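You operate a simulated robot arm through the tools that you are given. There is no shell and no other tool. Be economical: measure what you need, move in short steps, check, and stop when the job is done.

Carry out the task below with a simulated two-armed robot. There is one attempt and no reset: what you move stays moved.

JOB
Raise the lift to BENCH, carry its crate onto the vice bench, then lower the lift to MID.
Fine: leave the red switch ON and the black switch at DOWN.

The check looks at the end state, three seconds after you hand in, the way a careful person would. Anything else that was tipped, shoved, dropped, spilled or broken makes it a failure.

ROBOT AND FRAMES
Two 7-joint arms with two-finger parallel grippers on one trunk, on a base that drives. Base frame: it is fixed to the floor where the robot stands at the start and does not move with it; the origin is under the middle of the robot, x ahead of it, y to its left, z up. Units: m, degrees, N and s.
The left shoulder is at the start at [0.07, 0.134, 1.226], the right one opposite. With the tool pointing down near the work surface each hand reaches from about 0.1 to 0.34 m from the robot's upright axis, wherever it stands, measured 20 degrees to its own side. Places, roughly: black switch [0.5, 0, 0.9]; blue crate [-0.5, 1.5, 0.25]; lift shelf [1, -0.5, 0.8]; red switch [0.6, -0.2, 0.9]; top of the vice bench [0.3, 0.4, 0.9]. Payload 1.57 kg a hand.
Tool frame (each hand has its own): the origin (TCP) lies between the finger pads and is the grasp point; the fingertips stand 0.03 m ahead of it; z points along the fingers, y is the line along which they close. Largest opening 0.08 m; finger width 0.017, thickness 0.012; the body of the gripper, 0.04 by 0.082 m, starts 0.08 m behind the TCP.
Orientation is that of the tool frame in the base frame, as a unit quaternion [x, y, z, w]. With the fingers straight down and closing along the base's y, the tool's x points along the base's -x, its y along +y and its z along -z.

CONTROLS
- The arms move only by the tool nudge_tool. It takes "left_motion", "right_motion" or both (then of equal length, played together; a hand with none holds still); each is a list of rows, each a list of 3 entries, a list of its own where there are three numbers: the shift along the tool's x, y, z in m, then the turn, a rotation vector about the tool's x, y, z in degrees, then the opening, from 0 (shut) to 1 (fully open). In form: [[[x, y, z], [wx, wy, wz], claw], ...]. A call has 1 to 8 rows; each row shifts and turns the commanded pose from where the row before left it, along the tool's axes as they then stand. A row lasts 0.2 s, in which the tool goes at most 0.05 m and 8.6 degrees; a call with a longer step from one row to the next is refused whole, and so is a gripper value outside its range. Where a pose cannot be reached the arm comes as near as it can. A force on the tool above 40 N (or 10 N above the force at the start of the call, whichever is more), or a blocked arm, ends the call early, and 0.2 s more pass. The fingers move at their own pace (about 0.153 m/s each) and stop on an object; they squeeze with about 23 N. The grip force told is the motor's: it shows also when the fingers shut on nothing. Time passes only in rows, and 0.2 s behind the last, so rows that do not move let the fingers close. The reply holds the time, the measured pose of the TCP, the force on the tool along the base axes, the opening and the grip force, in the units named above and with some noise, with the torque about the TCP (base axes, N m) and any sound that the robot's microphone picked up.
- Cameras (640 x 400 px; columns grow to the right, rows downward): "scene" is now at [0.1389, 0.0146, 1.4261]; the picture's right is [0.21, -0.98, 0.00], its down [-0.77, -0.17, -0.61] and it looks along [0.60, 0.13, -0.79] (base axes); focal length 214 px, centre (320, 200). "left" rides on the left gripper at [0.072, 0.007, -0.122] in its tool frame; the picture's right is [-0.09, 1.00, 0.00], its down [-0.84, -0.08, -0.54] and it looks along [-0.54, -0.05, 0.84] (tool axes); focal length 238 px, centre (320, 200). "right" rides on the right gripper at [0.072, -0.007, -0.122] in its tool frame; the picture's right is [0.09, 1.00, 0.00], its down [-0.84, 0.08, -0.54] and it looks along [-0.54, 0.05, 0.84] (tool axes); focal length 238 px, centre (320, 200). There is no depth. A picture from a camera that has moved, and an enlarged one, comes with that camera's place and axes in the base frame and with its lens. The place of the scene camera against the robot may be out by one fixed shift of up to 0.025 m in any direction.
- capture(camera): a new picture of that camera. It takes no simulated time.
- slide_trunk(by): slides the trunk up (or, below 0, down) by that many m; the arms and the scene camera ride with it, the base frame stays. It gives what a move gives, with no picture.
- steer(legs): drives the robot by 1 to 6 legs, each [ahead, left, turn to the left] in m, m and degrees, along the robot's own axes; the way and the turn of a leg run together, so that a leg with both is an arc; at most 1.5 m and 180 degrees a leg. The arms and the cameras ride along, it lands a little off, and it stops where it bumps. It gives what a move gives.
- pan_tilt(pan, tilt): turns the head with the scene camera to pan (to the left, within 86 degrees either way) and tilt (down, from -29 to 69), counted from straight ahead of the robot. It gives what a move gives.
- zoom(camera, box): a new picture of the part [left, top, right, bottom] of that camera's present view, enlarged. It takes no simulated time.
- hand_in(): hands the job in; it is judged then, once.

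Go step by step. Nothing tells you exact positions but the pictures and the camera data: compare them with the known pose of the tool, close in by small moves and look again before you grip or let go. The budget is 120 turns and 100 pictures, counting those below and the enlarged ones. Unless the task says otherwise, let go and move clear before handing in, and close with one line.

The tools are called after ">>>" as a command line: name --argument value ..., lists and objects as JSON in quotes. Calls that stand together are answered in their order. nudge_tool: Moves the arms, as the interface text tells. Its arguments: {"type":"object","properties":{"left_motion":{"type":"array"},"right_motion":{"type":"array"}},"required":[]} The other tools are called the same way: slide_trunk (by) slides the trunk up or down; steer (legs) drives the base; pan_tilt (pan, tilt) turns the head that bears the scene camera; capture (camera) takes a picture; zoom (camera, box) takes an enlarged picture of a part of a camera's view; hand_in () hands the job in.

At the start:

```text
clock: 0.0
left_tcp_pos: [0.4296, 0.2214, 1.1572]
left_tool_rot: [-0.002, 1.0, 0.0, 0.0]
left_force: [0.5, 0.4, 0.0]
left_ft_torque: [-0.04, 0.01, -0.01]
left_width: 0.0802
left_finger_force: 0.0
right_tcp_pos: [0.3023, -0.1318, 1.1758]
right_tool_rot: [0.0, 1.0, -0.001, 0.001]
right_force: [-0.4, -0.5, 1.0]
right_ft_torque: [0.01, -0.02, 0.0]
right_width: 0.0799
right_finger_force: 0.1
trunk travel left (down, up): [-0.8, 0.14]
robot x, y, heading: [-0.0037, -0.0016, 0.1]
head pan, tilt: [12.4, 52.3]
```

scene: 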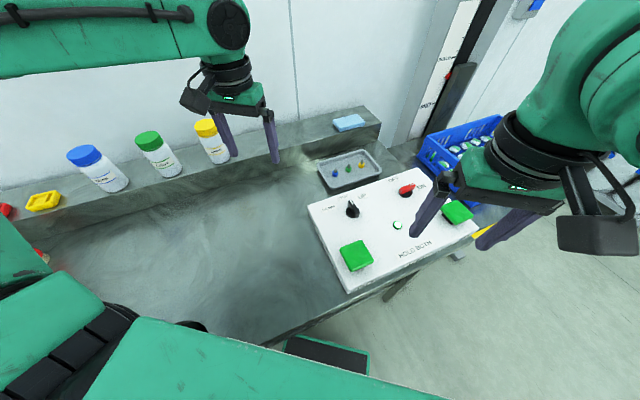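
right: 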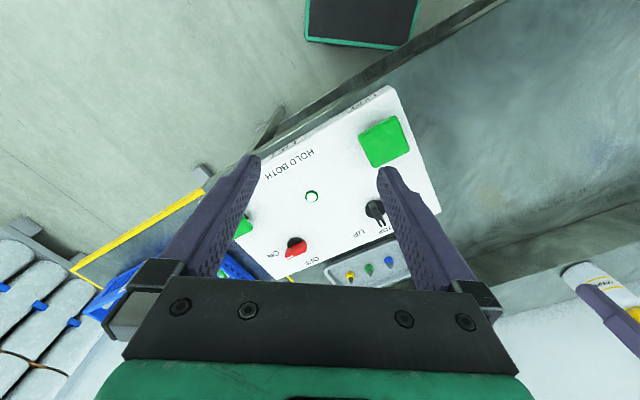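
left: 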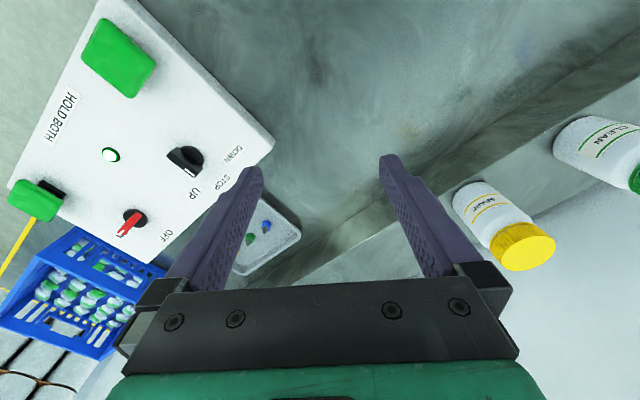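

I see a control panel with a black rotary (DOWN/STOP/UP), a red rotary (OFF/ON) and two green hold-both buttons, with the lift and blue crate behind it. I'll look closer first.

>>> zoom --camera "scene" --box '[300, 120, 500, 300]'

>>> pan_tilt --pan -30 --tilt 25

>>> capture --camera "scene"

```text
2.22 times, centred on (400, 210) of scene
camera zoom: at [0.1389, 0.0146, 1.4261], right [0.21, -0.98, 0.0], down [-0.77, -0.17, -0.61], along [0.6, 0.13, -0.79], focal length 477 px, centre (142, 178)
```

zoom: 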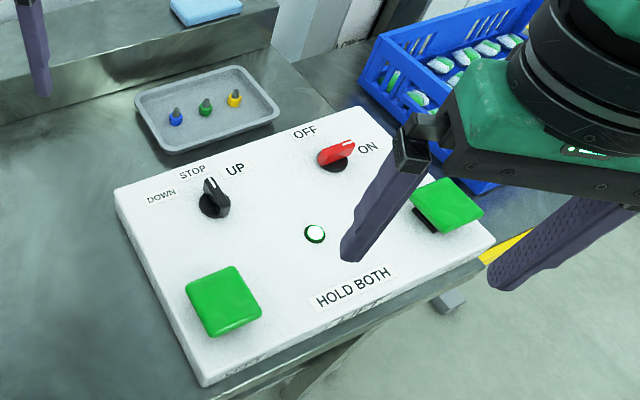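

```text
clock: 1.1
left_tcp_pos: [0.4295, 0.2198, 1.1567]
left_tool_rot: [-0.001, 1.0, 0.0, 0.0]
left_force: [-0.8, -0.7, 0.4]
left_ft_torque: [0.01, -0.01, -0.01]
left_width: 0.08
left_finger_force: 0.1
right_tcp_pos: [0.3034, -0.131, 1.1771]
right_tool_rot: [0.0, 1.0, 0.0, 0.0]
right_force: [-0.2, -0.4, -0.5]
right_ft_torque: [0.02, -0.01, -0.01]
right_width: 0.0802
right_finger_force: 0.1
trunk travel left (down, up): [-0.8, 0.14]
robot x, y, heading: [0.0004, 0.0014, 0.1]
head pan, tilt: [-30.0, 25.0]
```

```text
95 pictures are left
camera scene: at [0.1457, -0.0474, 1.4667], right [-0.5, -0.87, 0.0], down [-0.37, 0.21, -0.91], along [0.79, -0.45, -0.42], focal length 214 px, centre (320, 200)
```

scene: 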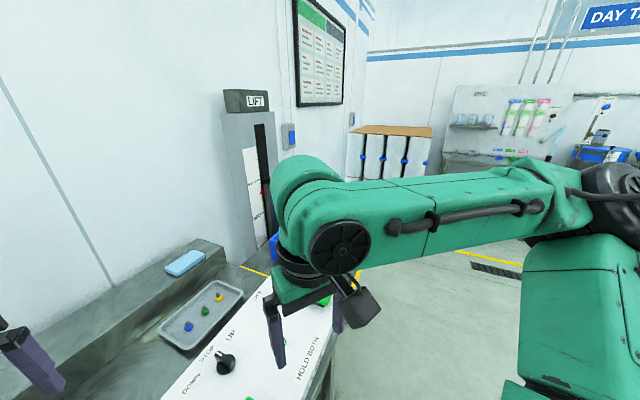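

The lift mast with its scale is at the centre-left; I'll zoom in on it and on the switches.

>>> zoom --camera "scene" --box '[215, 80, 315, 250]'

>>> zoom --camera "left" --box '[90, 120, 270, 250]'

>>> zoom --camera "left" --box '[0, 200, 200, 400]'

```text
2.35 times, centred on (265, 165) of scene
camera zoom: at [0.1457, -0.0474, 1.4667], right [-0.5, -0.87, 0.0], down [-0.37, 0.21, -0.91], along [0.79, -0.45, -0.42], focal length 505 px, centre (449, 282)
```

zoom: 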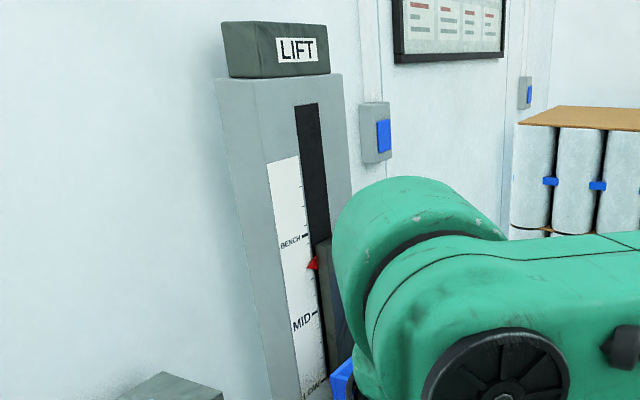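

```text
3.08 times, centred on (180, 185) of left
camera zoom: at [0.3562, 0.2276, 1.2796], right [0.09, 1.0, 0.0], down [0.84, -0.08, 0.54], along [0.54, -0.05, -0.84], focal length 733 px, centre (751, 246)
```

zoom: 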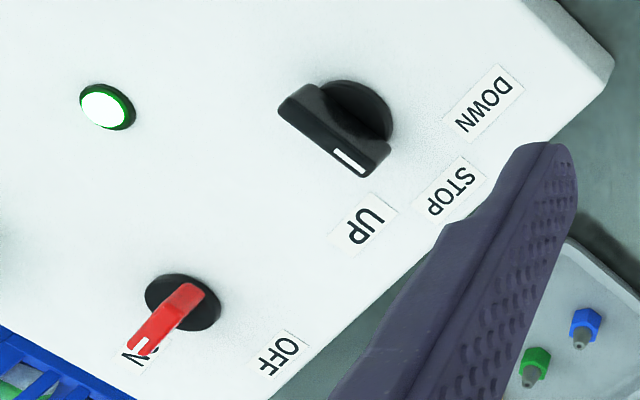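

```text
2.00 times, centred on (100, 300) of left
camera zoom: at [0.3562, 0.2276, 1.2796], right [0.09, 1.0, 0.0], down [0.84, -0.08, 0.54], along [0.54, -0.05, -0.84], focal length 477 px, centre (760, 0)
```

zoom: 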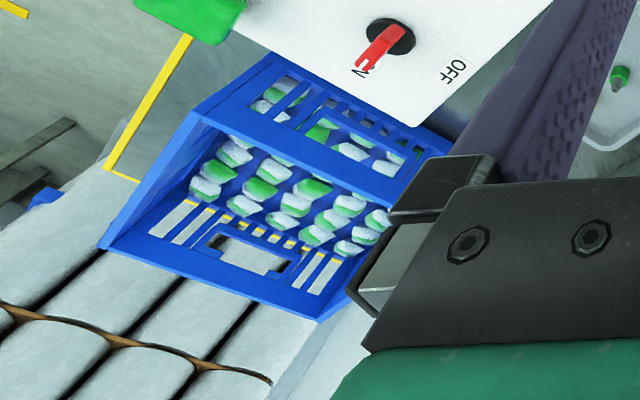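

The black switch is at STOP (knob ≈[0.495,-0.005,0.91]) and red is at ON. The buttons are at ≈[0.344,-0.027] and [0.536,-0.289], and the lift pointer is between MID and BENCH. I'll bring the left hand above the black knob and the right hand above the right button.

>>> nudge_tool --left_motion '[[[-0.011, -0.0377, 0.014], [0, 0, 0], 1], [[-0.011, -0.0377, 0.014], [0, 0, 0], 1], [[-0.011, -0.0377, 0.014], [0, 0, 0], 1], [[-0.011, -0.0377, 0.014], [0, 0, 0], 1], [[-0.011, -0.0377, 0.014], [0, 0, 0], 1], [[-0.01, -0.0365, 0.014], [0, 0, 0], 1], [[0, 0, 0], [0, 0, -8], 1], [[0, 0, 0], [0, 0, -8], 1]]' --right_motion '[[[-0.029, -0.0196, 0], [0, 0, 0], 0], [[-0.029, -0.0196, 0], [0, 0, 0], 0], [[-0.029, -0.0196, 0], [0, 0, 0], 0], [[-0.029, -0.0196, 0], [0, 0, 0], 0], [[-0.029, -0.0196, 0], [0, 0, 0], 0], [[-0.029, -0.0196, 0], [0, 0, 0], 0], [[-0.029, -0.0196, 0], [0, 0, 0], 0], [[-0.029, -0.0196, 0], [0, 0, 0], 0]]'

>>> nudge_tool --left_motion '[[[0, 0, 0], [0, 0, -8], 1], [[0, 0, 0], [0, 0, -8], 1], [[0, 0, 0], [0, 0, -8], 1]]'

>>> capture --camera "left"

>>> capture --camera "right"

>>> capture --camera "scene"

```text
clock: 2.9
left_tcp_pos: [0.4497, 0.0693, 1.0806]
left_tool_rot: [-0.141, 0.99, 0.0, 0.0]
left_force: [0.3, 0.2, 0.1]
left_ft_torque: [-0.02, 0.02, -0.02]
left_width: 0.0801
left_finger_force: 0.1
left hand out of reach, approached as far as the arm can: row 4, 5, 6
right_tcp_pos: [0.5362, -0.2872, 1.1754]
right_tool_rot: [-0.001, 1.0, 0.001, -0.002]
right_force: [-0.5, -0.1, -0.4]
right_ft_torque: [0.02, 0.01, -0.01]
right_width: 0.0
right_finger_force: 21.0
trunk travel left (down, up): [-0.8, 0.14]
robot x, y, heading: [0.0004, 0.0029, -0.1]
head pan, tilt: [-30.0, 25.0]
```

```text
clock: 3.7
left_tcp_pos: [0.4497, 0.0697, 1.0819]
left_tool_rot: [-0.344, 0.939, -0.001, 0.001]
left_force: [-0.1, -0.4, -0.8]
left_ft_torque: [0.02, 0.01, 0.01]
left_width: 0.0801
left_finger_force: 0.2
right_tcp_pos: [0.5331, -0.2869, 1.1761]
right_tool_rot: [0.001, 1.0, -0.001, 0.0]
right_force: [0.3, -0.6, 0.5]
right_ft_torque: [-0.02, 0.04, -0.02]
right_width: 0.0
right_finger_force: 21.0
trunk travel left (down, up): [-0.8, 0.14]
robot x, y, heading: [-0.0034, 0.0019, 0.2]
head pan, tilt: [-30.0, 25.0]
```

```text
91 pictures are left
camera left: at [0.3882, 0.0283, 1.2048], right [-0.57, 0.82, 0.0], down [0.69, 0.48, 0.54], along [0.45, 0.31, -0.84], focal length 238 px, centre (320, 200)
```

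left: 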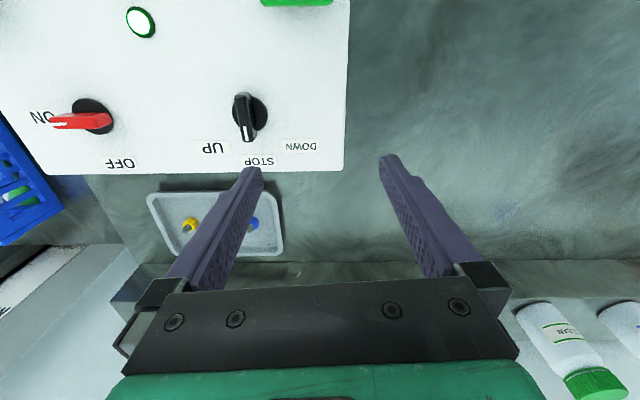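

```text
90 pictures are left
camera right: at [0.4611, -0.2939, 1.2983], right [-0.09, 1.0, 0.0], down [0.84, 0.08, 0.54], along [0.54, 0.05, -0.84], focal length 238 px, centre (320, 200)
```

right: 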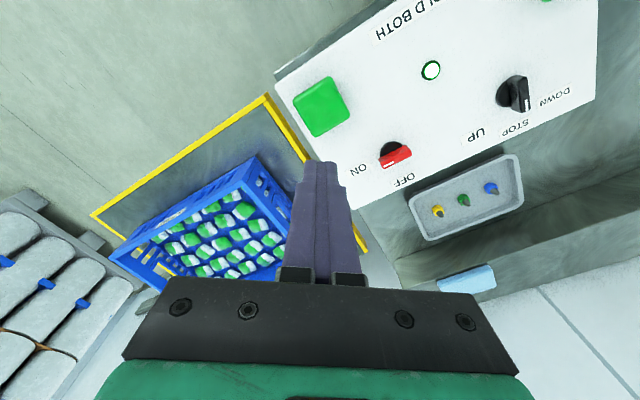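

```text
89 pictures are left
camera scene: at [0.1455, -0.0476, 1.4668], right [-0.5, -0.87, 0.0], down [-0.37, 0.21, -0.91], along [0.78, -0.45, -0.42], focal length 214 px, centre (320, 200)
```

scene: 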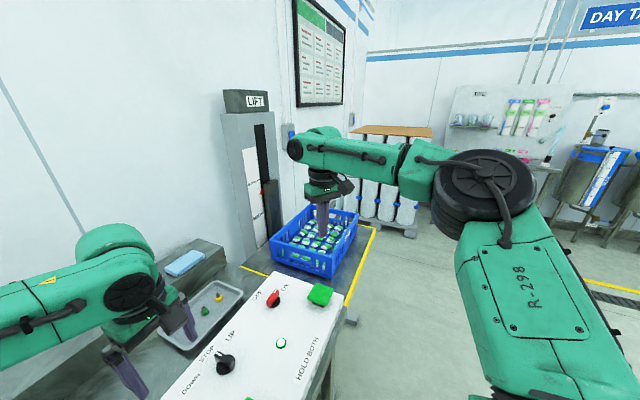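

The left hand is out of reach of the knob from here, so I should re-park the base to face the panel squarely. I'll check what's in front of the base first.

>>> pan_tilt --pan -40 --tilt 66

>>> capture --camera "scene"

>>> pan_tilt --pan 20 --tilt 66

>>> capture --camera "scene"

```text
clock: 4.8
left_tcp_pos: [0.4492, 0.069, 1.0819]
left_tool_rot: [-0.343, 0.939, -0.001, 0.0]
left_force: [-0.2, 0.3, -0.6]
left_ft_torque: [0.0, 0.05, 0.01]
left_width: 0.0799
left_finger_force: 0.1
right_tcp_pos: [0.5344, -0.2869, 1.1758]
right_tool_rot: [0.0, 1.0, -0.002, -0.001]
right_force: [0.2, -0.3, 0.8]
right_ft_torque: [0.04, 0.01, 0.03]
right_width: 0.0002
right_finger_force: 21.4
trunk travel left (down, up): [-0.8, 0.14]
robot x, y, heading: [-0.0047, 0.0014, -0.2]
head pan, tilt: [-40.0, 66.0]
```

```text
88 pictures are left
camera scene: at [0.1116, -0.0398, 1.4101], right [-0.64, -0.77, 0.0], down [-0.7, 0.59, -0.41], along [0.31, -0.26, -0.91], focal length 214 px, centre (320, 200)
```

scene: 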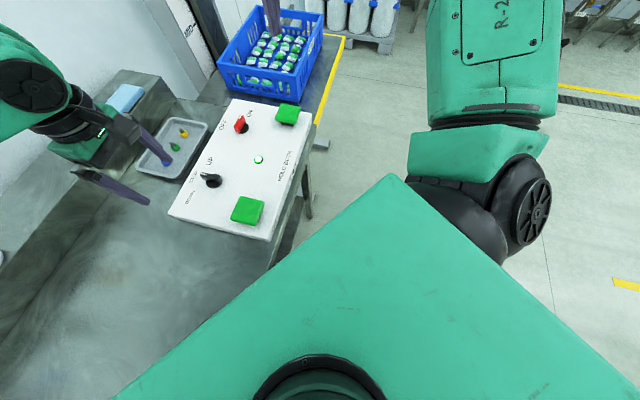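

```text
clock: 6.1
left_tcp_pos: [0.448, 0.0696, 1.0814]
left_tool_rot: [-0.342, 0.94, -0.002, 0.0]
left_force: [1.3, -0.7, 0.0]
left_ft_torque: [-0.02, -0.01, 0.02]
left_width: 0.08
left_finger_force: 0.1
right_tcp_pos: [0.5333, -0.2867, 1.1756]
right_tool_rot: [-0.001, 1.0, 0.0, 0.0]
right_force: [-1.0, 0.2, 0.4]
right_ft_torque: [-0.02, -0.05, 0.02]
right_width: 0.0
right_finger_force: 21.4
trunk travel left (down, up): [-0.8, 0.14]
robot x, y, heading: [0.0011, 0.0, 0.1]
head pan, tilt: [20.0, 66.0]
```

```text
87 pictures are left
camera scene: at [0.1219, 0.0187, 1.4101], right [0.34, -0.94, 0.0], down [-0.86, -0.31, -0.41], along [0.38, 0.14, -0.91], focal length 214 px, centre (320, 200)
```

scene: 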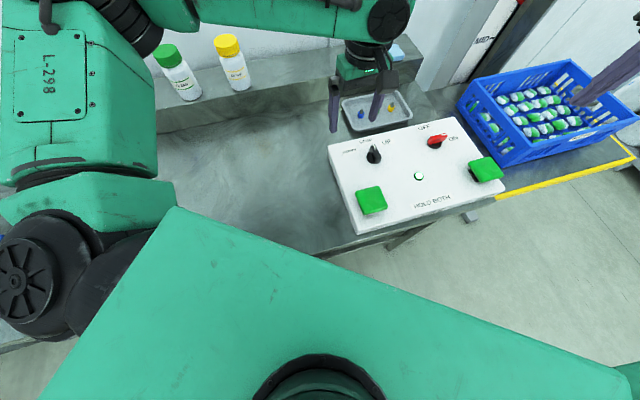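

The bench front edge runs along direction (0.59,-0.81), and the panel faces a heading of about 36°. I'll turn left 36° and strafe right 0.39 m so both buttons sit symmetrically ahead.

>>> steer --legs '[[0, 0, 36], [0, -0.39, 0]]'

>>> pan_tilt --pan -10 --tilt 50

>>> capture --camera "scene"

>>> capture --camera "left"

```text
clock: 10.2
left_tcp_pos: [0.5506, 0.0048, 1.0816]
left_tool_rot: [-0.615, 0.788, -0.001, 0.001]
left_force: [-0.4, 0.3, 0.0]
left_ft_torque: [-0.01, -0.02, -0.01]
left_width: 0.08
left_finger_force: 0.0
right_tcp_pos: [0.8285, -0.2358, 1.1783]
right_tool_rot: [-0.307, 0.952, -0.001, 0.0]
right_force: [0.4, -0.6, -0.4]
right_ft_torque: [0.02, 0.01, 0.02]
right_width: 0.0002
right_finger_force: 21.2
trunk travel left (down, up): [-0.8, 0.14]
robot x, y, heading: [0.2259, -0.3149, 35.8]
head pan, tilt: [20.0, 66.0]
```

```text
clock: 11.2
left_tcp_pos: [0.5518, 0.0016, 1.0813]
left_tool_rot: [-0.615, 0.789, -0.002, 0.0]
left_force: [-0.2, 0.9, -0.9]
left_ft_torque: [-0.01, 0.0, 0.01]
left_width: 0.0801
left_finger_force: 0.1
right_tcp_pos: [0.8298, -0.2377, 1.1765]
right_tool_rot: [-0.307, 0.952, 0.0, 0.0]
right_force: [-0.3, -0.1, -0.7]
right_ft_torque: [0.01, 0.01, 0.02]
right_width: 0.0
right_finger_force: 21.2
trunk travel left (down, up): [-0.8, 0.14]
robot x, y, heading: [0.2252, -0.3169, 35.9]
head pan, tilt: [-10.0, 50.0]
```

```text
86 pictures are left
camera scene: at [0.354, -0.2549, 1.4292], right [0.44, -0.9, 0.0], down [-0.69, -0.33, -0.64], along [0.58, 0.28, -0.77], focal length 214 px, centre (320, 200)
```

scene: 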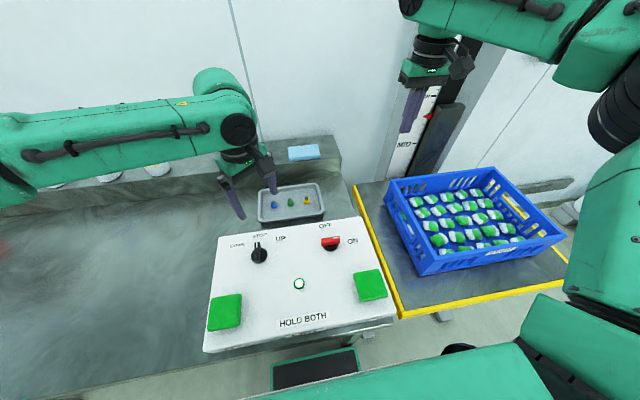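

```text
85 pictures are left
camera left: at [0.5263, -0.0657, 1.2048], right [-0.94, 0.33, 0.0], down [0.28, 0.79, 0.54], along [0.18, 0.51, -0.84], focal length 238 px, centre (320, 200)
```

left: 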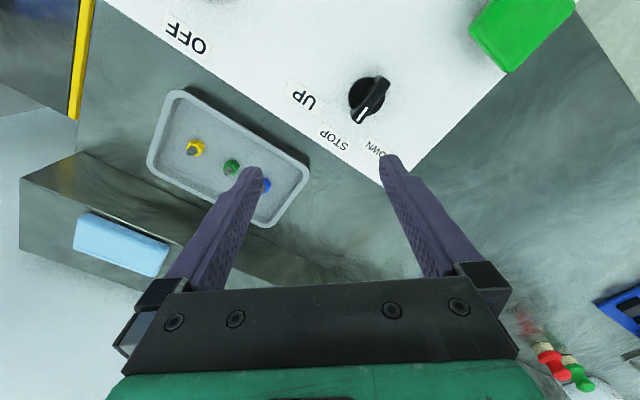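

Robot now faces the panel. I'll align the left hand over the black knob and bring the right hand above the right button.

>>> nudge_tool --left_motion '[[[0, 0, 0], [0, 0, 8], 1], [[0, 0, 0], [0, 0, 8], 1], [[0, 0, 0], [0, 0, 8], 1], [[0, 0, 0], [0, 0, 8], 1], [[0, 0, 0], [0, 0, 8], 1], [[0.0245, 0.014, 0.015], [0, 0, 0], 1], [[0.0245, 0.014, 0.015], [0, 0, 0], 1], [[0, 0, 0.03], [0, 0, 0], 1]]' --right_motion '[[[0.0336, 0.0164, 0], [0, 0, 0], 0], [[0.0336, 0.0164, 0], [0, 0, 0], 0], [[0.0336, 0.0164, 0], [0, 0, 0], 0], [[0.0336, 0.0164, 0], [0, 0, 0], 0], [[0.0336, 0.0164, 0], [0, 0, 0], 0], [[0.0336, 0.0164, 0], [0, 0, 0], 0], [[0.0336, 0.0164, 0], [0, 0, 0], 0], [[0.0336, 0.0164, 0], [0, 0, 0], 0]]'

>>> capture --camera "left"

>>> capture --camera "scene"

```text
clock: 13.0
left_tcp_pos: [0.495, -0.0043, 1.0222]
left_tool_rot: [-0.307, 0.952, -0.001, 0.002]
left_force: [-0.4, 0.1, -0.4]
left_ft_torque: [-0.01, 0.0, -0.01]
left_width: 0.0801
left_finger_force: 0.1
right_tcp_pos: [0.5341, -0.2887, 1.1765]
right_tool_rot: [-0.308, 0.951, 0.0, -0.001]
right_force: [0.3, 0.5, 0.0]
right_ft_torque: [0.02, -0.01, 0.0]
right_width: 0.0
right_finger_force: 21.8
trunk travel left (down, up): [-0.8, 0.14]
robot x, y, heading: [0.2271, -0.3145, 35.9]
head pan, tilt: [-10.0, 50.0]
```

```text
84 pictures are left
camera left: at [0.4313, -0.0406, 1.1443], right [-0.51, 0.86, 0.0], down [0.72, 0.43, 0.54], along [0.47, 0.28, -0.84], focal length 238 px, centre (320, 200)
```

left: 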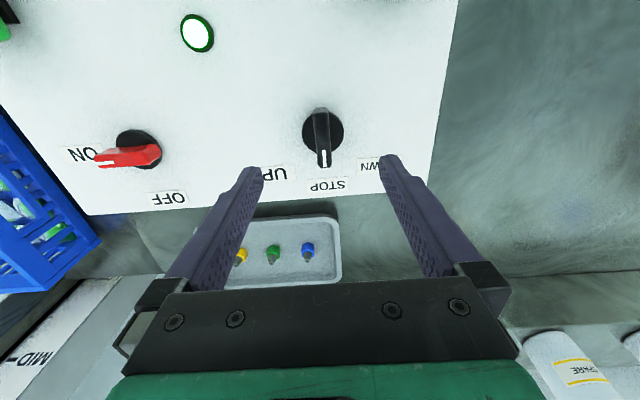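

```text
83 pictures are left
camera scene: at [0.3538, -0.2554, 1.4293], right [0.44, -0.9, 0.0], down [-0.69, -0.33, -0.64], along [0.58, 0.28, -0.77], focal length 214 px, centre (320, 200)
```

scene: 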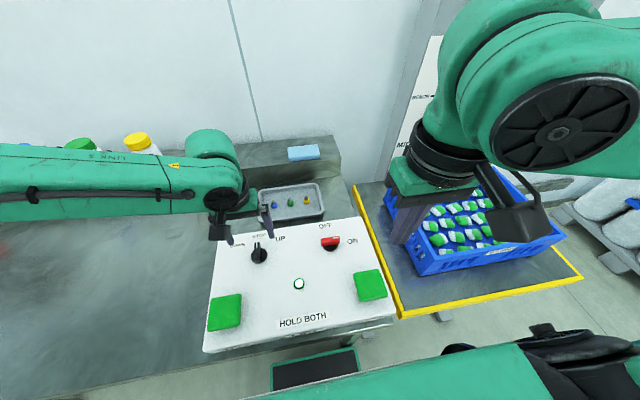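

The left fingers straddle the knob with the bar aligned to the hand. I'll descend to about z=0.945 and look.

>>> nudge_tool --left_motion '[[[0.001, 0.003, 0.025], [0, 0, 0], 1], [[0, 0, 0.025], [0, 0, 0], 1], [[0, 0, 0.017], [0, 0, 0], 1], [[0, 0, 0.01], [0, 0, 0], 1]]'

>>> capture --camera "left"

>>> zoom --camera "scene" --box '[200, 200, 320, 290]'

```text
clock: 14.0
left_tcp_pos: [0.4932, -0.0009, 0.9453]
left_tool_rot: [-0.308, 0.951, 0.0, 0.002]
left_force: [-0.1, -0.6, -0.2]
left_ft_torque: [0.02, 0.0, 0.0]
left_width: 0.08
left_finger_force: 0.0
right_tcp_pos: [0.5334, -0.2892, 1.1753]
right_tool_rot: [-0.307, 0.952, 0.0, 0.0]
right_force: [0.3, 0.7, 0.1]
right_ft_torque: [-0.03, 0.0, 0.01]
right_width: 0.0004
right_finger_force: 21.4
trunk travel left (down, up): [-0.8, 0.14]
robot x, y, heading: [0.2324, -0.3133, 35.9]
head pan, tilt: [-10.0, 50.0]
```

```text
82 pictures are left
camera left: at [0.4299, -0.0387, 1.0675], right [-0.51, 0.86, 0.0], down [0.72, 0.43, 0.54], along [0.47, 0.28, -0.84], focal length 238 px, centre (320, 200)
```

left: 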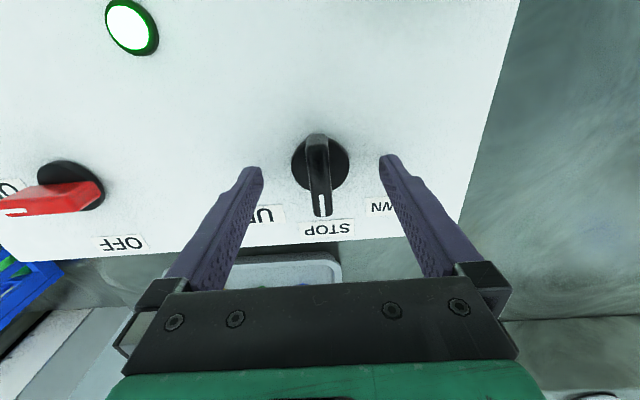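

```text
4.44 times, centred on (260, 245) of scene
camera zoom: at [0.3538, -0.2549, 1.4293], right [0.44, -0.9, 0.0], down [-0.69, -0.33, -0.64], along [0.58, 0.28, -0.77], focal length 953 px, centre (587, 0)
```

zoom: 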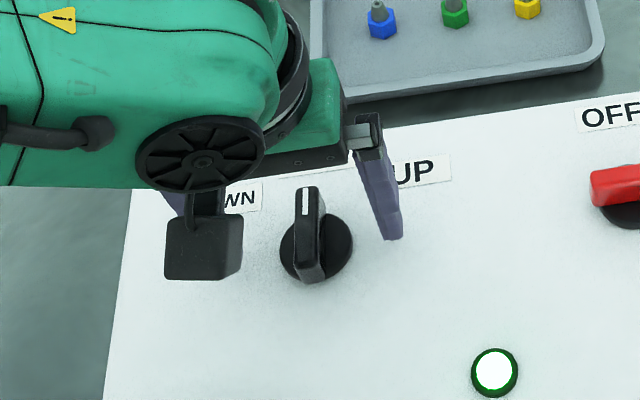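

Fingertips are about 1 cm above the panel and straddle the bar. I'll lower 3 mm and close.

>>> nudge_tool --left_motion '[[[0, 0, 0.003], [0, 0, 0], 1], [[0, 0, 0], [0, 0, 0], 0], [[0, 0, 0], [0, 0, 0], 0], [[0, 0, 0], [0, 0, 0], 0]]'

>>> capture --camera "left"

```text
clock: 15.0
left_tcp_pos: [0.4932, -0.0014, 0.9422]
left_tool_rot: [-0.309, 0.951, -0.001, 0.002]
left_force: [0.0, 0.4, -0.6]
left_ft_torque: [0.67, -0.34, -0.02]
left_width: 0.0138
left_finger_force: 30.5
right_tcp_pos: [0.5351, -0.2874, 1.176]
right_tool_rot: [-0.307, 0.952, 0.0, 0.0]
right_force: [0.3, 0.4, 0.5]
right_ft_torque: [-0.01, -0.06, -0.02]
right_width: 0.0003
right_finger_force: 21.5
trunk travel left (down, up): [-0.8, 0.14]
robot x, y, heading: [0.2291, -0.3173, 35.8]
head pan, tilt: [-10.0, 50.0]
```

```text
80 pictures are left
camera left: at [0.4301, -0.0384, 1.0646], right [-0.51, 0.86, 0.0], down [0.72, 0.43, 0.54], along [0.47, 0.28, -0.84], focal length 238 px, centre (320, 200)
```

left: 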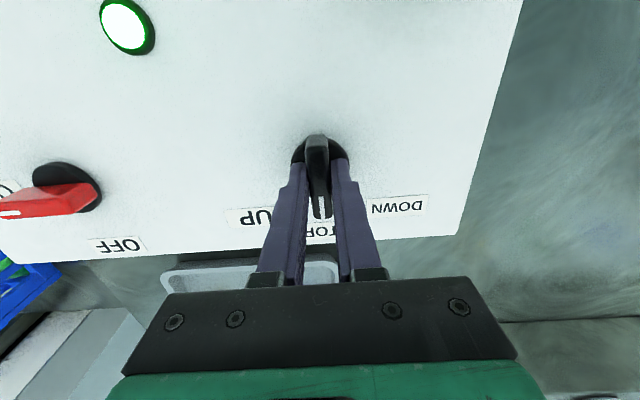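

The grip on the knob is good (14 mm bar). I'll turn it clockwise toward UP.

>>> nudge_tool --left_motion '[[[0, 0, 0], [0, 0, 8], 0], [[0, 0, 0], [0, 0, 8], 0], [[0, 0, 0], [0, 0, 8], 0], [[0, 0, 0], [0, 0, 8], 0], [[0, 0, 0], [0, 0, 8], 0], [[0, 0, 0], [0, 0, 6], 0]]'

>>> capture --camera "left"

```text
clock: 16.4
left_tcp_pos: [0.4928, -0.0008, 0.9419]
left_tool_rot: [0.089, 0.996, 0.0, 0.002]
left_force: [-0.2, 3.6, 3.8]
left_ft_torque: [0.11, 0.42, 0.65]
left_width: 0.0141
left_finger_force: 30.5
right_tcp_pos: [0.5335, -0.2872, 1.1761]
right_tool_rot: [-0.308, 0.951, 0.0, 0.0]
right_force: [-0.3, 0.0, 0.6]
right_ft_torque: [0.01, -0.02, -0.03]
right_width: 0.0
right_finger_force: 21.3
trunk travel left (down, up): [-0.8, 0.14]
robot x, y, heading: [0.2239, -0.3166, 35.8]
head pan, tilt: [-10.0, 50.0]
```

```text
79 pictures are left
camera left: at [0.4226, 0.0178, 1.0646], right [0.27, 0.96, 0.0], down [0.81, -0.22, 0.54], along [0.52, -0.14, -0.84], focal length 238 px, centre (320, 200)
```

left: 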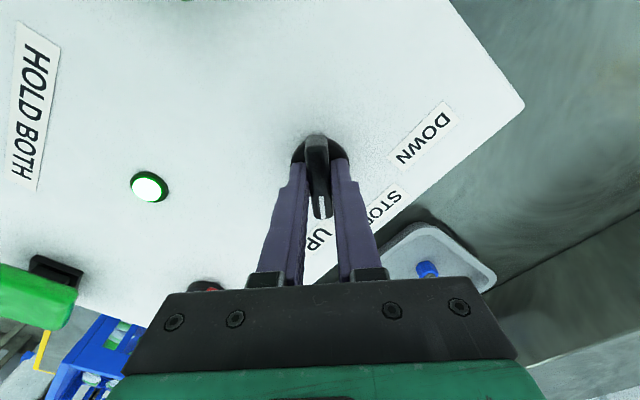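

The bar now points at UP. I'll release, rise and verify.

>>> nudge_tool --left_motion '[[[0, 0, 0], [0, 0, 0], 1], [[0, 0, 0], [0, 0, 0], 1], [[0, 0, 0], [0, 0, 0], 1], [[0, 0, -0.03], [0, 0, 0], 1], [[0, 0, -0.03], [0, 0, 0], 1]]'

>>> capture --camera "left"

```text
clock: 17.6
left_tcp_pos: [0.493, -0.0033, 1.0021]
left_tool_rot: [0.088, 0.996, 0.001, 0.001]
left_force: [0.2, 0.4, 0.9]
left_ft_torque: [0.02, -0.01, -0.01]
left_width: 0.08
left_finger_force: 0.1
right_tcp_pos: [0.5339, -0.2876, 1.1765]
right_tool_rot: [-0.307, 0.952, 0.0, 0.001]
right_force: [-0.5, -0.2, 1.1]
right_ft_torque: [-0.02, -0.03, -0.01]
right_width: 0.0
right_finger_force: 21.4
trunk travel left (down, up): [-0.8, 0.14]
robot x, y, heading: [0.2283, -0.32, 35.8]
head pan, tilt: [-10.0, 50.0]
```

```text
78 pictures are left
camera left: at [0.422, 0.016, 1.1247], right [0.27, 0.96, 0.0], down [0.81, -0.22, 0.54], along [0.52, -0.14, -0.84], focal length 238 px, centre (320, 200)
```

left: 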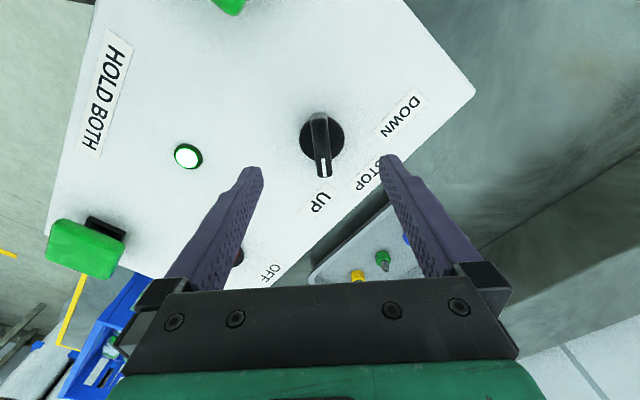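

The black switch is at UP. I'll move both closed hands to hover just above the two green buttons.

>>> nudge_tool --left_motion '[[[0.0357, -0.0124, 0], [0, 0, 0], 0], [[0.0357, -0.0124, 0], [0, 0, 0], 0], [[0.0357, -0.0124, 0], [0, 0, 0], 0], [[0.0357, -0.0124, 0.0], [0, 0, 0], 0]]' --right_motion '[[[0, 0, 0.0445], [0, 0, 0], 0], [[0, 0, 0.0445], [0, 0, 0], 0], [[0, 0, 0.0445], [0, 0, 0], 0], [[0, 0, 0.0445], [0, 0, 0], 0]]'

>>> capture --camera "left"

>>> capture --camera "right"

>>> capture --camera "scene"

```text
clock: 18.6
left_tcp_pos: [0.4187, -0.0122, 1.0008]
left_tool_rot: [0.088, 0.996, -0.002, 0.0]
left_force: [-0.6, 0.3, 0.5]
left_ft_torque: [-0.01, 0.01, 0.02]
left_width: 0.0
left_finger_force: 20.9
left hand out of reach, approached as far as the arm can: row 3, 4
right_tcp_pos: [0.5343, -0.2842, 1.1563]
right_tool_rot: [-0.307, 0.952, -0.001, 0.002]
right_force: [-0.7, 0.0, -0.6]
right_ft_torque: [-0.01, -0.02, 0.01]
right_width: 0.0
right_finger_force: 20.9
right hand out of reach, approached as far as the arm can: row 1, 2, 3, 4
trunk travel left (down, up): [-0.8, 0.14]
robot x, y, heading: [0.2261, -0.3133, 35.8]
head pan, tilt: [-10.0, 50.0]
```

```text
77 pictures are left
camera left: at [0.348, 0.0077, 1.1244], right [0.27, 0.96, 0.0], down [0.81, -0.22, 0.54], along [0.52, -0.15, -0.84], focal length 238 px, centre (320, 200)
```

left: 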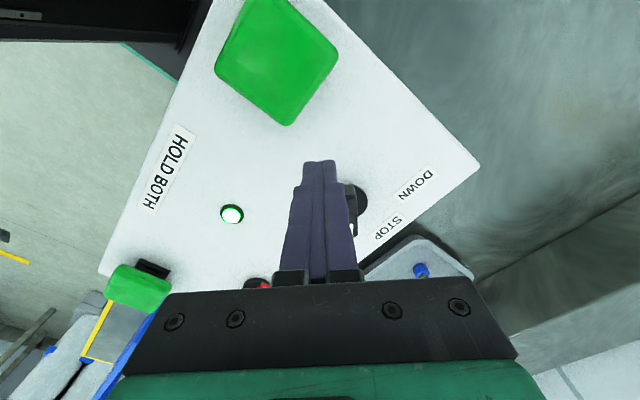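

```text
76 pictures are left
camera right: at [0.4791, -0.3316, 1.2777], right [-0.66, 0.75, 0.0], down [0.63, 0.55, 0.54], along [0.41, 0.36, -0.84], focal length 238 px, centre (320, 200)
```

right: 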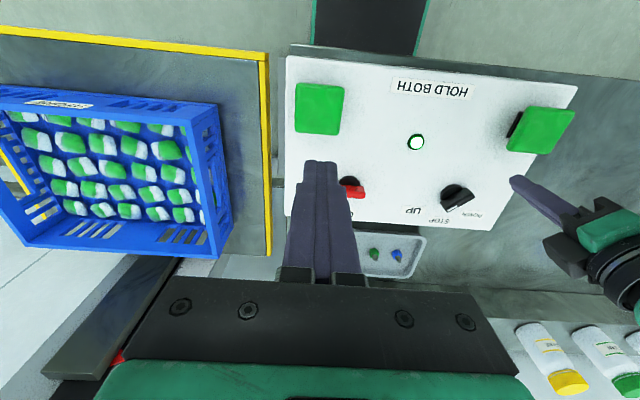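

```text
75 pictures are left
camera scene: at [0.3522, -0.2525, 1.4293], right [0.44, -0.9, 0.0], down [-0.69, -0.33, -0.64], along [0.58, 0.28, -0.77], focal length 214 px, centre (320, 200)
```

scene: 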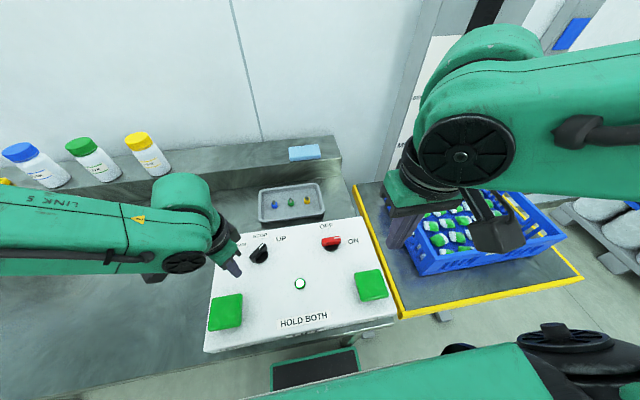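

Both hands hit the inner reach limit here (buttons too close to the shoulders). I'll lift the left hand and back off 0.1 m.

>>> nudge_tool --left_motion '[[[0, 0, -0.04], [0, 0, -8], 0], [[0, 0, 0], [0, 0, -8], 0], [[0, 0, 0], [0, 0, -8], 0], [[0, 0, 0], [0, 0, -8], 0], [[0, 0, 0], [0, 0, -8], 0], [[0, 0, 0], [0, 0, -6], 0]]'

>>> steer --legs '[[-0.1, 0, 0]]'

```text
clock: 20.0
left_tcp_pos: [0.4185, -0.014, 1.0424]
left_tool_rot: [-0.309, 0.951, -0.001, 0.002]
left_force: [0.6, -0.1, -0.5]
left_ft_torque: [-0.01, -0.02, -0.01]
left_width: 0.0
left_finger_force: 21.4
right_tcp_pos: [0.5359, -0.2858, 1.1555]
right_tool_rot: [-0.307, 0.952, 0.001, -0.001]
right_force: [-0.2, 0.2, 0.3]
right_ft_torque: [0.02, -0.01, -0.02]
right_width: 0.0001
right_finger_force: 20.8
trunk travel left (down, up): [-0.8, 0.14]
robot x, y, heading: [0.2294, -0.3177, 35.9]
head pan, tilt: [-10.0, 50.0]
```

```text
clock: 21.1
left_tcp_pos: [0.3413, -0.0699, 1.0428]
left_tool_rot: [-0.308, 0.951, -0.001, 0.0]
left_force: [-0.4, 0.6, 0.8]
left_ft_torque: [0.0, 0.04, -0.02]
left_width: 0.0
left_finger_force: 20.9
right_tcp_pos: [0.4574, -0.3422, 1.155]
right_tool_rot: [-0.307, 0.952, 0.0, -0.001]
right_force: [-0.4, -0.3, 0.0]
right_ft_torque: [0.01, 0.01, 0.01]
right_width: 0.0001
right_finger_force: 22.0
trunk travel left (down, up): [-0.8, 0.14]
robot x, y, heading: [0.1492, -0.3726, 35.9]
head pan, tilt: [-10.0, 50.0]
```

Now I'll bring both hands to hover over the buttons.

>>> nudge_tool --left_motion '[[[-0.007, 0.0083, 0.013], [0, 0, 0], 0], [[-0.007, 0.0083, 0.013], [0, 0, 0], 0], [[-0.007, 0.0083, 0.013], [0, 0, 0], 0], [[-0.007, 0.0083, 0.013], [0, 0, 0], 0]]' --right_motion '[[[-0.0238, -0.0009, 0.041], [0, 0, 0], 0], [[-0.0238, -0.0009, 0.041], [0, 0, 0], 0], [[-0.0238, -0.0009, 0.041], [0, 0, 0], 0], [[-0.0238, -0.0009, 0.041], [0, 0, 0], 0]]'

>>> capture --camera "left"

>>> capture --camera "right"

>>> pan_tilt --pan -25 --tilt 35

>>> capture --camera "scene"

```text
clock: 22.1
left_tcp_pos: [0.3445, -0.0264, 0.99]
left_tool_rot: [-0.307, 0.952, -0.001, 0.0]
left_force: [1.2, 0.5, -0.4]
left_ft_torque: [0.0, 0.03, -0.05]
left_width: 0.0003
left_finger_force: 21.0
right_tcp_pos: [0.5239, -0.2843, 1.0181]
right_tool_rot: [-0.308, 0.952, 0.0, -0.001]
right_force: [0.6, 0.2, -0.7]
right_ft_torque: [0.0, 0.05, -0.01]
right_width: 0.0002
right_finger_force: 21.4
right hand out of reach, approached as far as the arm can: row 1, 2
trunk travel left (down, up): [-0.8, 0.14]
robot x, y, heading: [0.1421, -0.3736, 35.7]
head pan, tilt: [-10.0, 50.0]
```

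```text
74 pictures are left
camera left: at [0.2812, -0.0627, 1.1122], right [-0.51, 0.86, 0.0], down [0.72, 0.43, 0.54], along [0.47, 0.27, -0.84], focal length 238 px, centre (320, 200)
```

left: 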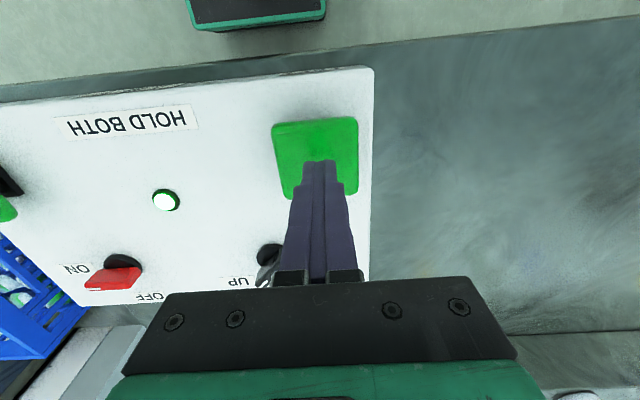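

```text
73 pictures are left
camera right: at [0.4691, -0.332, 1.1407], right [-0.66, 0.75, 0.0], down [0.63, 0.55, 0.54], along [0.41, 0.36, -0.84], focal length 238 px, centre (320, 200)
```

right: 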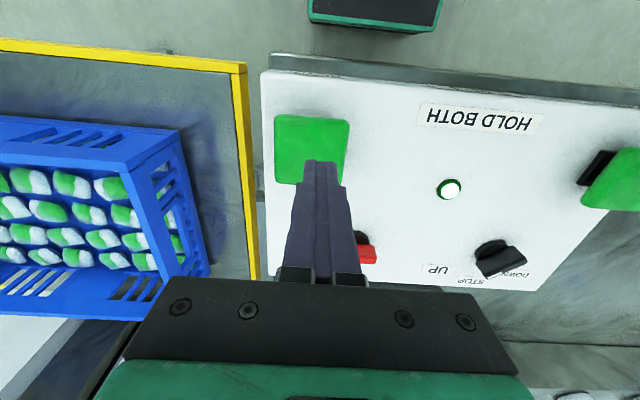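

```text
clock: 22.9
left_tcp_pos: [0.3418, -0.0277, 0.9911]
left_tool_rot: [-0.308, 0.951, 0.0, 0.002]
left_force: [-0.4, 0.0, -0.8]
left_ft_torque: [0.0, -0.04, -0.02]
left_width: 0.0
left_finger_force: 21.3
right_tcp_pos: [0.5221, -0.2862, 1.0207]
right_tool_rot: [-0.307, 0.952, 0.001, 0.0]
right_force: [0.1, -0.2, 0.0]
right_ft_torque: [-0.02, 0.0, 0.04]
right_width: 0.0
right_finger_force: 21.5
trunk travel left (down, up): [-0.8, 0.14]
robot x, y, heading: [0.1497, -0.3781, 35.8]
head pan, tilt: [-25.0, 35.0]
```

```text
72 pictures are left
camera scene: at [0.2904, -0.3299, 1.4509], right [0.19, -0.98, 0.0], down [-0.56, -0.11, -0.82], along [0.8, 0.15, -0.57], focal length 214 px, centre (320, 200)
```

scene: 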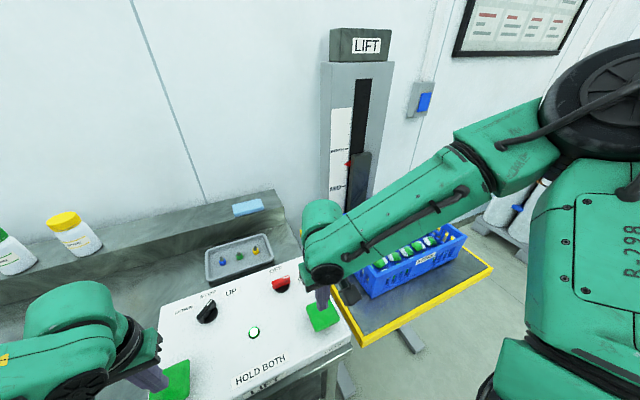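

The scale is clearly visible between the arms. I'll centre the right hand and descend both to just above the buttons.

>>> nudge_tool --left_motion '[[[0, 0, 0.006], [0, 0, 0], 0], [[0, 0, 0.006], [0, 0, 0], 0], [[0, 0, 0.005], [0, 0, 0], 0]]' --right_motion '[[[-0.005, -0.003, 0.016], [0, 0, 0], 0], [[-0.005, -0.003, 0.016], [0, 0, 0], 0], [[0, 0, 0.014], [0, 0, 0], 0]]'

>>> capture --camera "right"

>>> zoom --camera "scene" --box '[140, 260, 380, 400]'

```text
clock: 23.7
left_tcp_pos: [0.3417, -0.0276, 0.9734]
left_tool_rot: [-0.308, 0.952, -0.001, 0.001]
left_force: [-0.3, 0.0, -0.5]
left_ft_torque: [-0.01, 0.02, 0.0]
left_width: 0.0
left_finger_force: 21.0
right_tcp_pos: [0.5353, -0.2832, 0.9756]
right_tool_rot: [-0.308, 0.951, 0.0, 0.002]
right_force: [1.0, 0.7, -0.4]
right_ft_torque: [0.01, -0.03, -0.05]
right_width: 0.0
right_finger_force: 21.2
trunk travel left (down, up): [-0.8, 0.14]
robot x, y, heading: [0.147, -0.3766, 35.9]
head pan, tilt: [-25.0, 35.0]
```

```text
71 pictures are left
camera right: at [0.4789, -0.3314, 1.0965], right [-0.66, 0.75, 0.0], down [0.63, 0.55, 0.54], along [0.41, 0.36, -0.84], focal length 238 px, centre (320, 200)
```

right: 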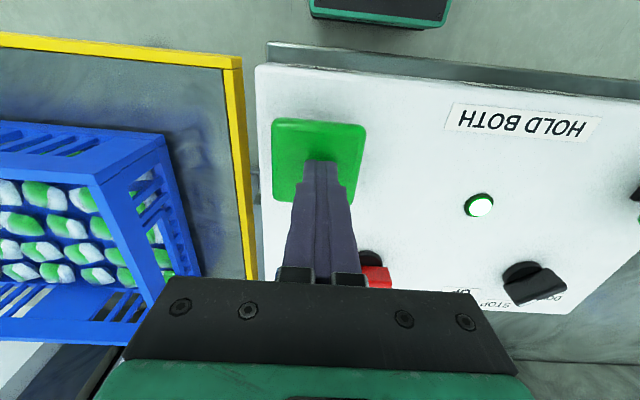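

```text
2.67 times, centred on (260, 330) of scene
camera zoom: at [0.2906, -0.3299, 1.451], right [0.19, -0.98, 0.0], down [-0.56, -0.11, -0.82], along [0.8, 0.15, -0.57], focal length 572 px, centre (480, -147)
```

zoom: 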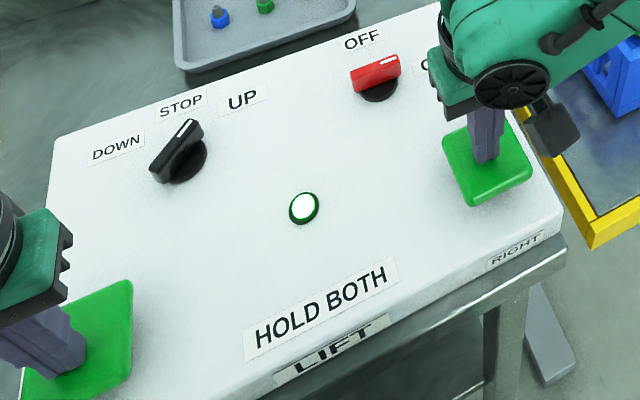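

Both tips are centred over the buttons. I'll press gently.

>>> nudge_tool --left_motion '[[[0, 0, 0.004], [0, 0, 0], 0], [[0, 0, 0.004], [0, 0, 0], 0], [[0, 0, 0.004], [0, 0, 0], 0]]' --right_motion '[[[0, 0, 0.0047], [0, 0, 0], 0], [[0, 0, 0.0047], [0, 0, 0], 0], [[0, 0, 0.0047], [0, 0, 0], 0]]'

>>> zoom --camera "scene" --box '[320, 80, 400, 220]'

```text
clock: 24.5
left_tcp_pos: [0.3417, -0.0286, 0.9619]
left_tool_rot: [-0.308, 0.951, 0.0, 0.003]
left_force: [0.1, 2.6, 5.8]
left_ft_torque: [0.08, 0.04, -0.02]
left_width: 0.0001
left_finger_force: 21.4
right_tcp_pos: [0.534, -0.2833, 0.9612]
right_tool_rot: [-0.308, 0.951, 0.002, 0.001]
right_force: [0.4, -0.9, 6.0]
right_ft_torque: [-0.08, 0.04, 0.02]
right_width: 0.0
right_finger_force: 21.5
trunk travel left (down, up): [-0.8, 0.14]
robot x, y, heading: [0.1429, -0.3716, 35.8]
head pan, tilt: [-25.0, 35.0]
```

```text
2.86 times, centred on (360, 150) of scene
camera zoom: at [0.2897, -0.3304, 1.4512], right [0.19, -0.98, 0.0], down [-0.56, -0.11, -0.82], along [0.8, 0.15, -0.57], focal length 613 px, centre (206, 343)
```

zoom: 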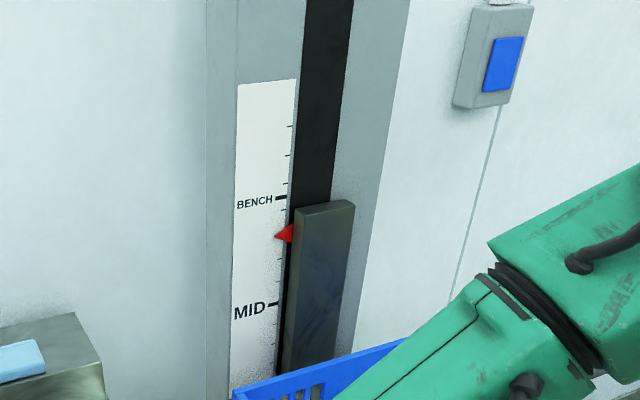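

Contact at about 6 N on both. I'll press a little further and watch the lift.

>>> nudge_tool --left_motion '[[[0, 0, 0.003], [0, 0, 0], 0], [[0, 0, 0.003], [0, 0, 0], 0]]' --right_motion '[[[0, 0, 0.003], [0, 0, 0], 0], [[0, 0, 0.003], [0, 0, 0], 0]]'

>>> zoom --camera "scene" --box '[320, 80, 400, 220]'

```text
clock: 25.1
left_tcp_pos: [0.3425, -0.0286, 0.9582]
left_tool_rot: [-0.307, 0.952, 0.001, 0.005]
left_force: [4.2, 7.7, 18.1]
left_ft_torque: [0.19, 0.0, -0.08]
left_width: 0.0
left_finger_force: 21.1
right_tcp_pos: [0.5346, -0.2837, 0.959]
right_tool_rot: [-0.307, 0.952, 0.001, 0.004]
right_force: [5.5, -3.5, 33.6]
right_ft_torque: [-0.32, 0.08, 0.17]
right_width: 0.0001
right_finger_force: 21.1
trunk travel left (down, up): [-0.8, 0.14]
robot x, y, heading: [0.1488, -0.3765, 35.7]
head pan, tilt: [-25.0, 35.0]
```

```text
2.86 times, centred on (360, 150) of scene
camera zoom: at [0.2873, -0.3325, 1.4523], right [0.19, -0.98, 0.0], down [-0.56, -0.11, -0.82], along [0.81, 0.15, -0.57], focal length 613 px, centre (206, 343)
```

zoom: 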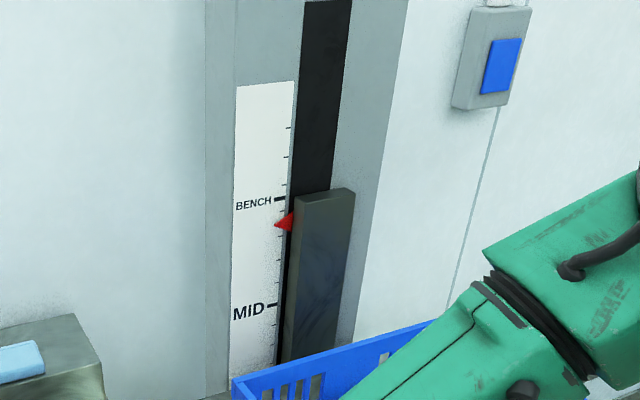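

The lift is rising. I'll keep holding briefly, easing the right hand by 1 mm.

>>> nudge_tool --left_motion '[[[0, 0, 0.0], [0, 0, 0], 0]]' --right_motion '[[[0, 0, -0.001], [0, 0, 0], 0]]'

>>> zoom --camera "scene" --box '[320, 80, 400, 220]'

```text
clock: 25.5
left_tcp_pos: [0.342, -0.0291, 0.9577]
left_tool_rot: [-0.307, 0.952, 0.001, 0.005]
left_force: [2.4, 9.6, 35.1]
left_ft_torque: [0.12, 0.11, -0.15]
left_width: 0.0
left_finger_force: 21.3
right_tcp_pos: [0.5336, -0.2844, 0.9592]
right_tool_rot: [-0.307, 0.952, 0.002, 0.003]
right_force: [9.6, 0.7, 31.5]
right_ft_torque: [-0.09, -0.16, -0.06]
right_width: 0.0
right_finger_force: 21.2
trunk travel left (down, up): [-0.8, 0.14]
robot x, y, heading: [0.1479, -0.3749, 35.9]
head pan, tilt: [-25.0, 35.0]
```

```text
2.86 times, centred on (360, 150) of scene
camera zoom: at [0.2877, -0.3323, 1.4519], right [0.19, -0.98, 0.0], down [-0.56, -0.11, -0.82], along [0.81, 0.15, -0.57], focal length 613 px, centre (206, 343)
```

zoom: 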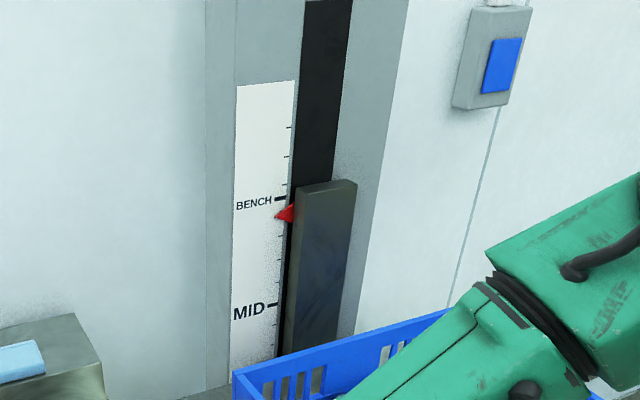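

The rate is about 20 px/s and 16 px remain. I'll hold two more rows.

>>> nudge_tool --left_motion '[[[0, 0, -0.0005], [0, 0, 0], 0], [[0, 0, 0], [0, 0, 0], 0]]' --right_motion '[[[0, 0, 0], [0, 0, 0], 0], [[0, 0, 0], [0, 0, 0], 0]]'

>>> zoom --camera "scene" --box '[335, 130, 375, 200]'

```text
clock: 26.2
left_tcp_pos: [0.3417, -0.0273, 0.9592]
left_tool_rot: [-0.307, 0.952, 0.001, 0.007]
left_force: [-2.0, 2.0, 16.8]
left_ft_torque: [0.01, 0.21, -0.03]
left_width: 0.0
left_finger_force: 21.5
right_tcp_pos: [0.5338, -0.2836, 0.9585]
right_tool_rot: [-0.308, 0.951, 0.004, 0.007]
right_force: [2.8, -3.8, 18.9]
right_ft_torque: [-0.19, 0.05, 0.06]
right_width: 0.0
right_finger_force: 21.5
trunk travel left (down, up): [-0.8, 0.14]
robot x, y, heading: [0.1508, -0.3748, 36.0]
head pan, tilt: [-25.0, 35.0]
stopped in row 2 (right hand): the force on the tool passed its limit (the readings are from after the stop); the commanded pose is now the measured one
```

```text
5.71 times, centred on (355, 165) of scene
camera zoom: at [0.2859, -0.3335, 1.4507], right [0.19, -0.98, 0.0], down [-0.56, -0.11, -0.82], along [0.81, 0.15, -0.57], focal length 1226 px, centre (120, 400)
```

zoom: 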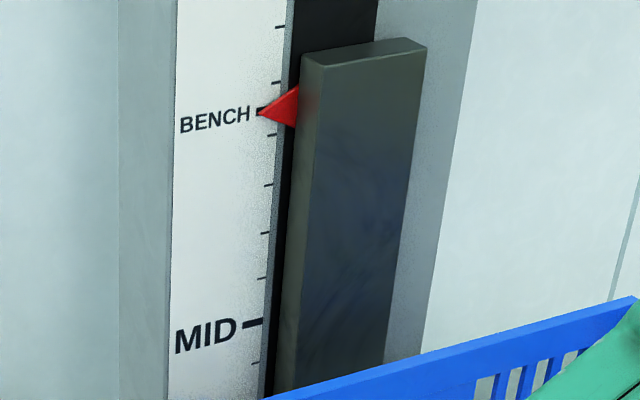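

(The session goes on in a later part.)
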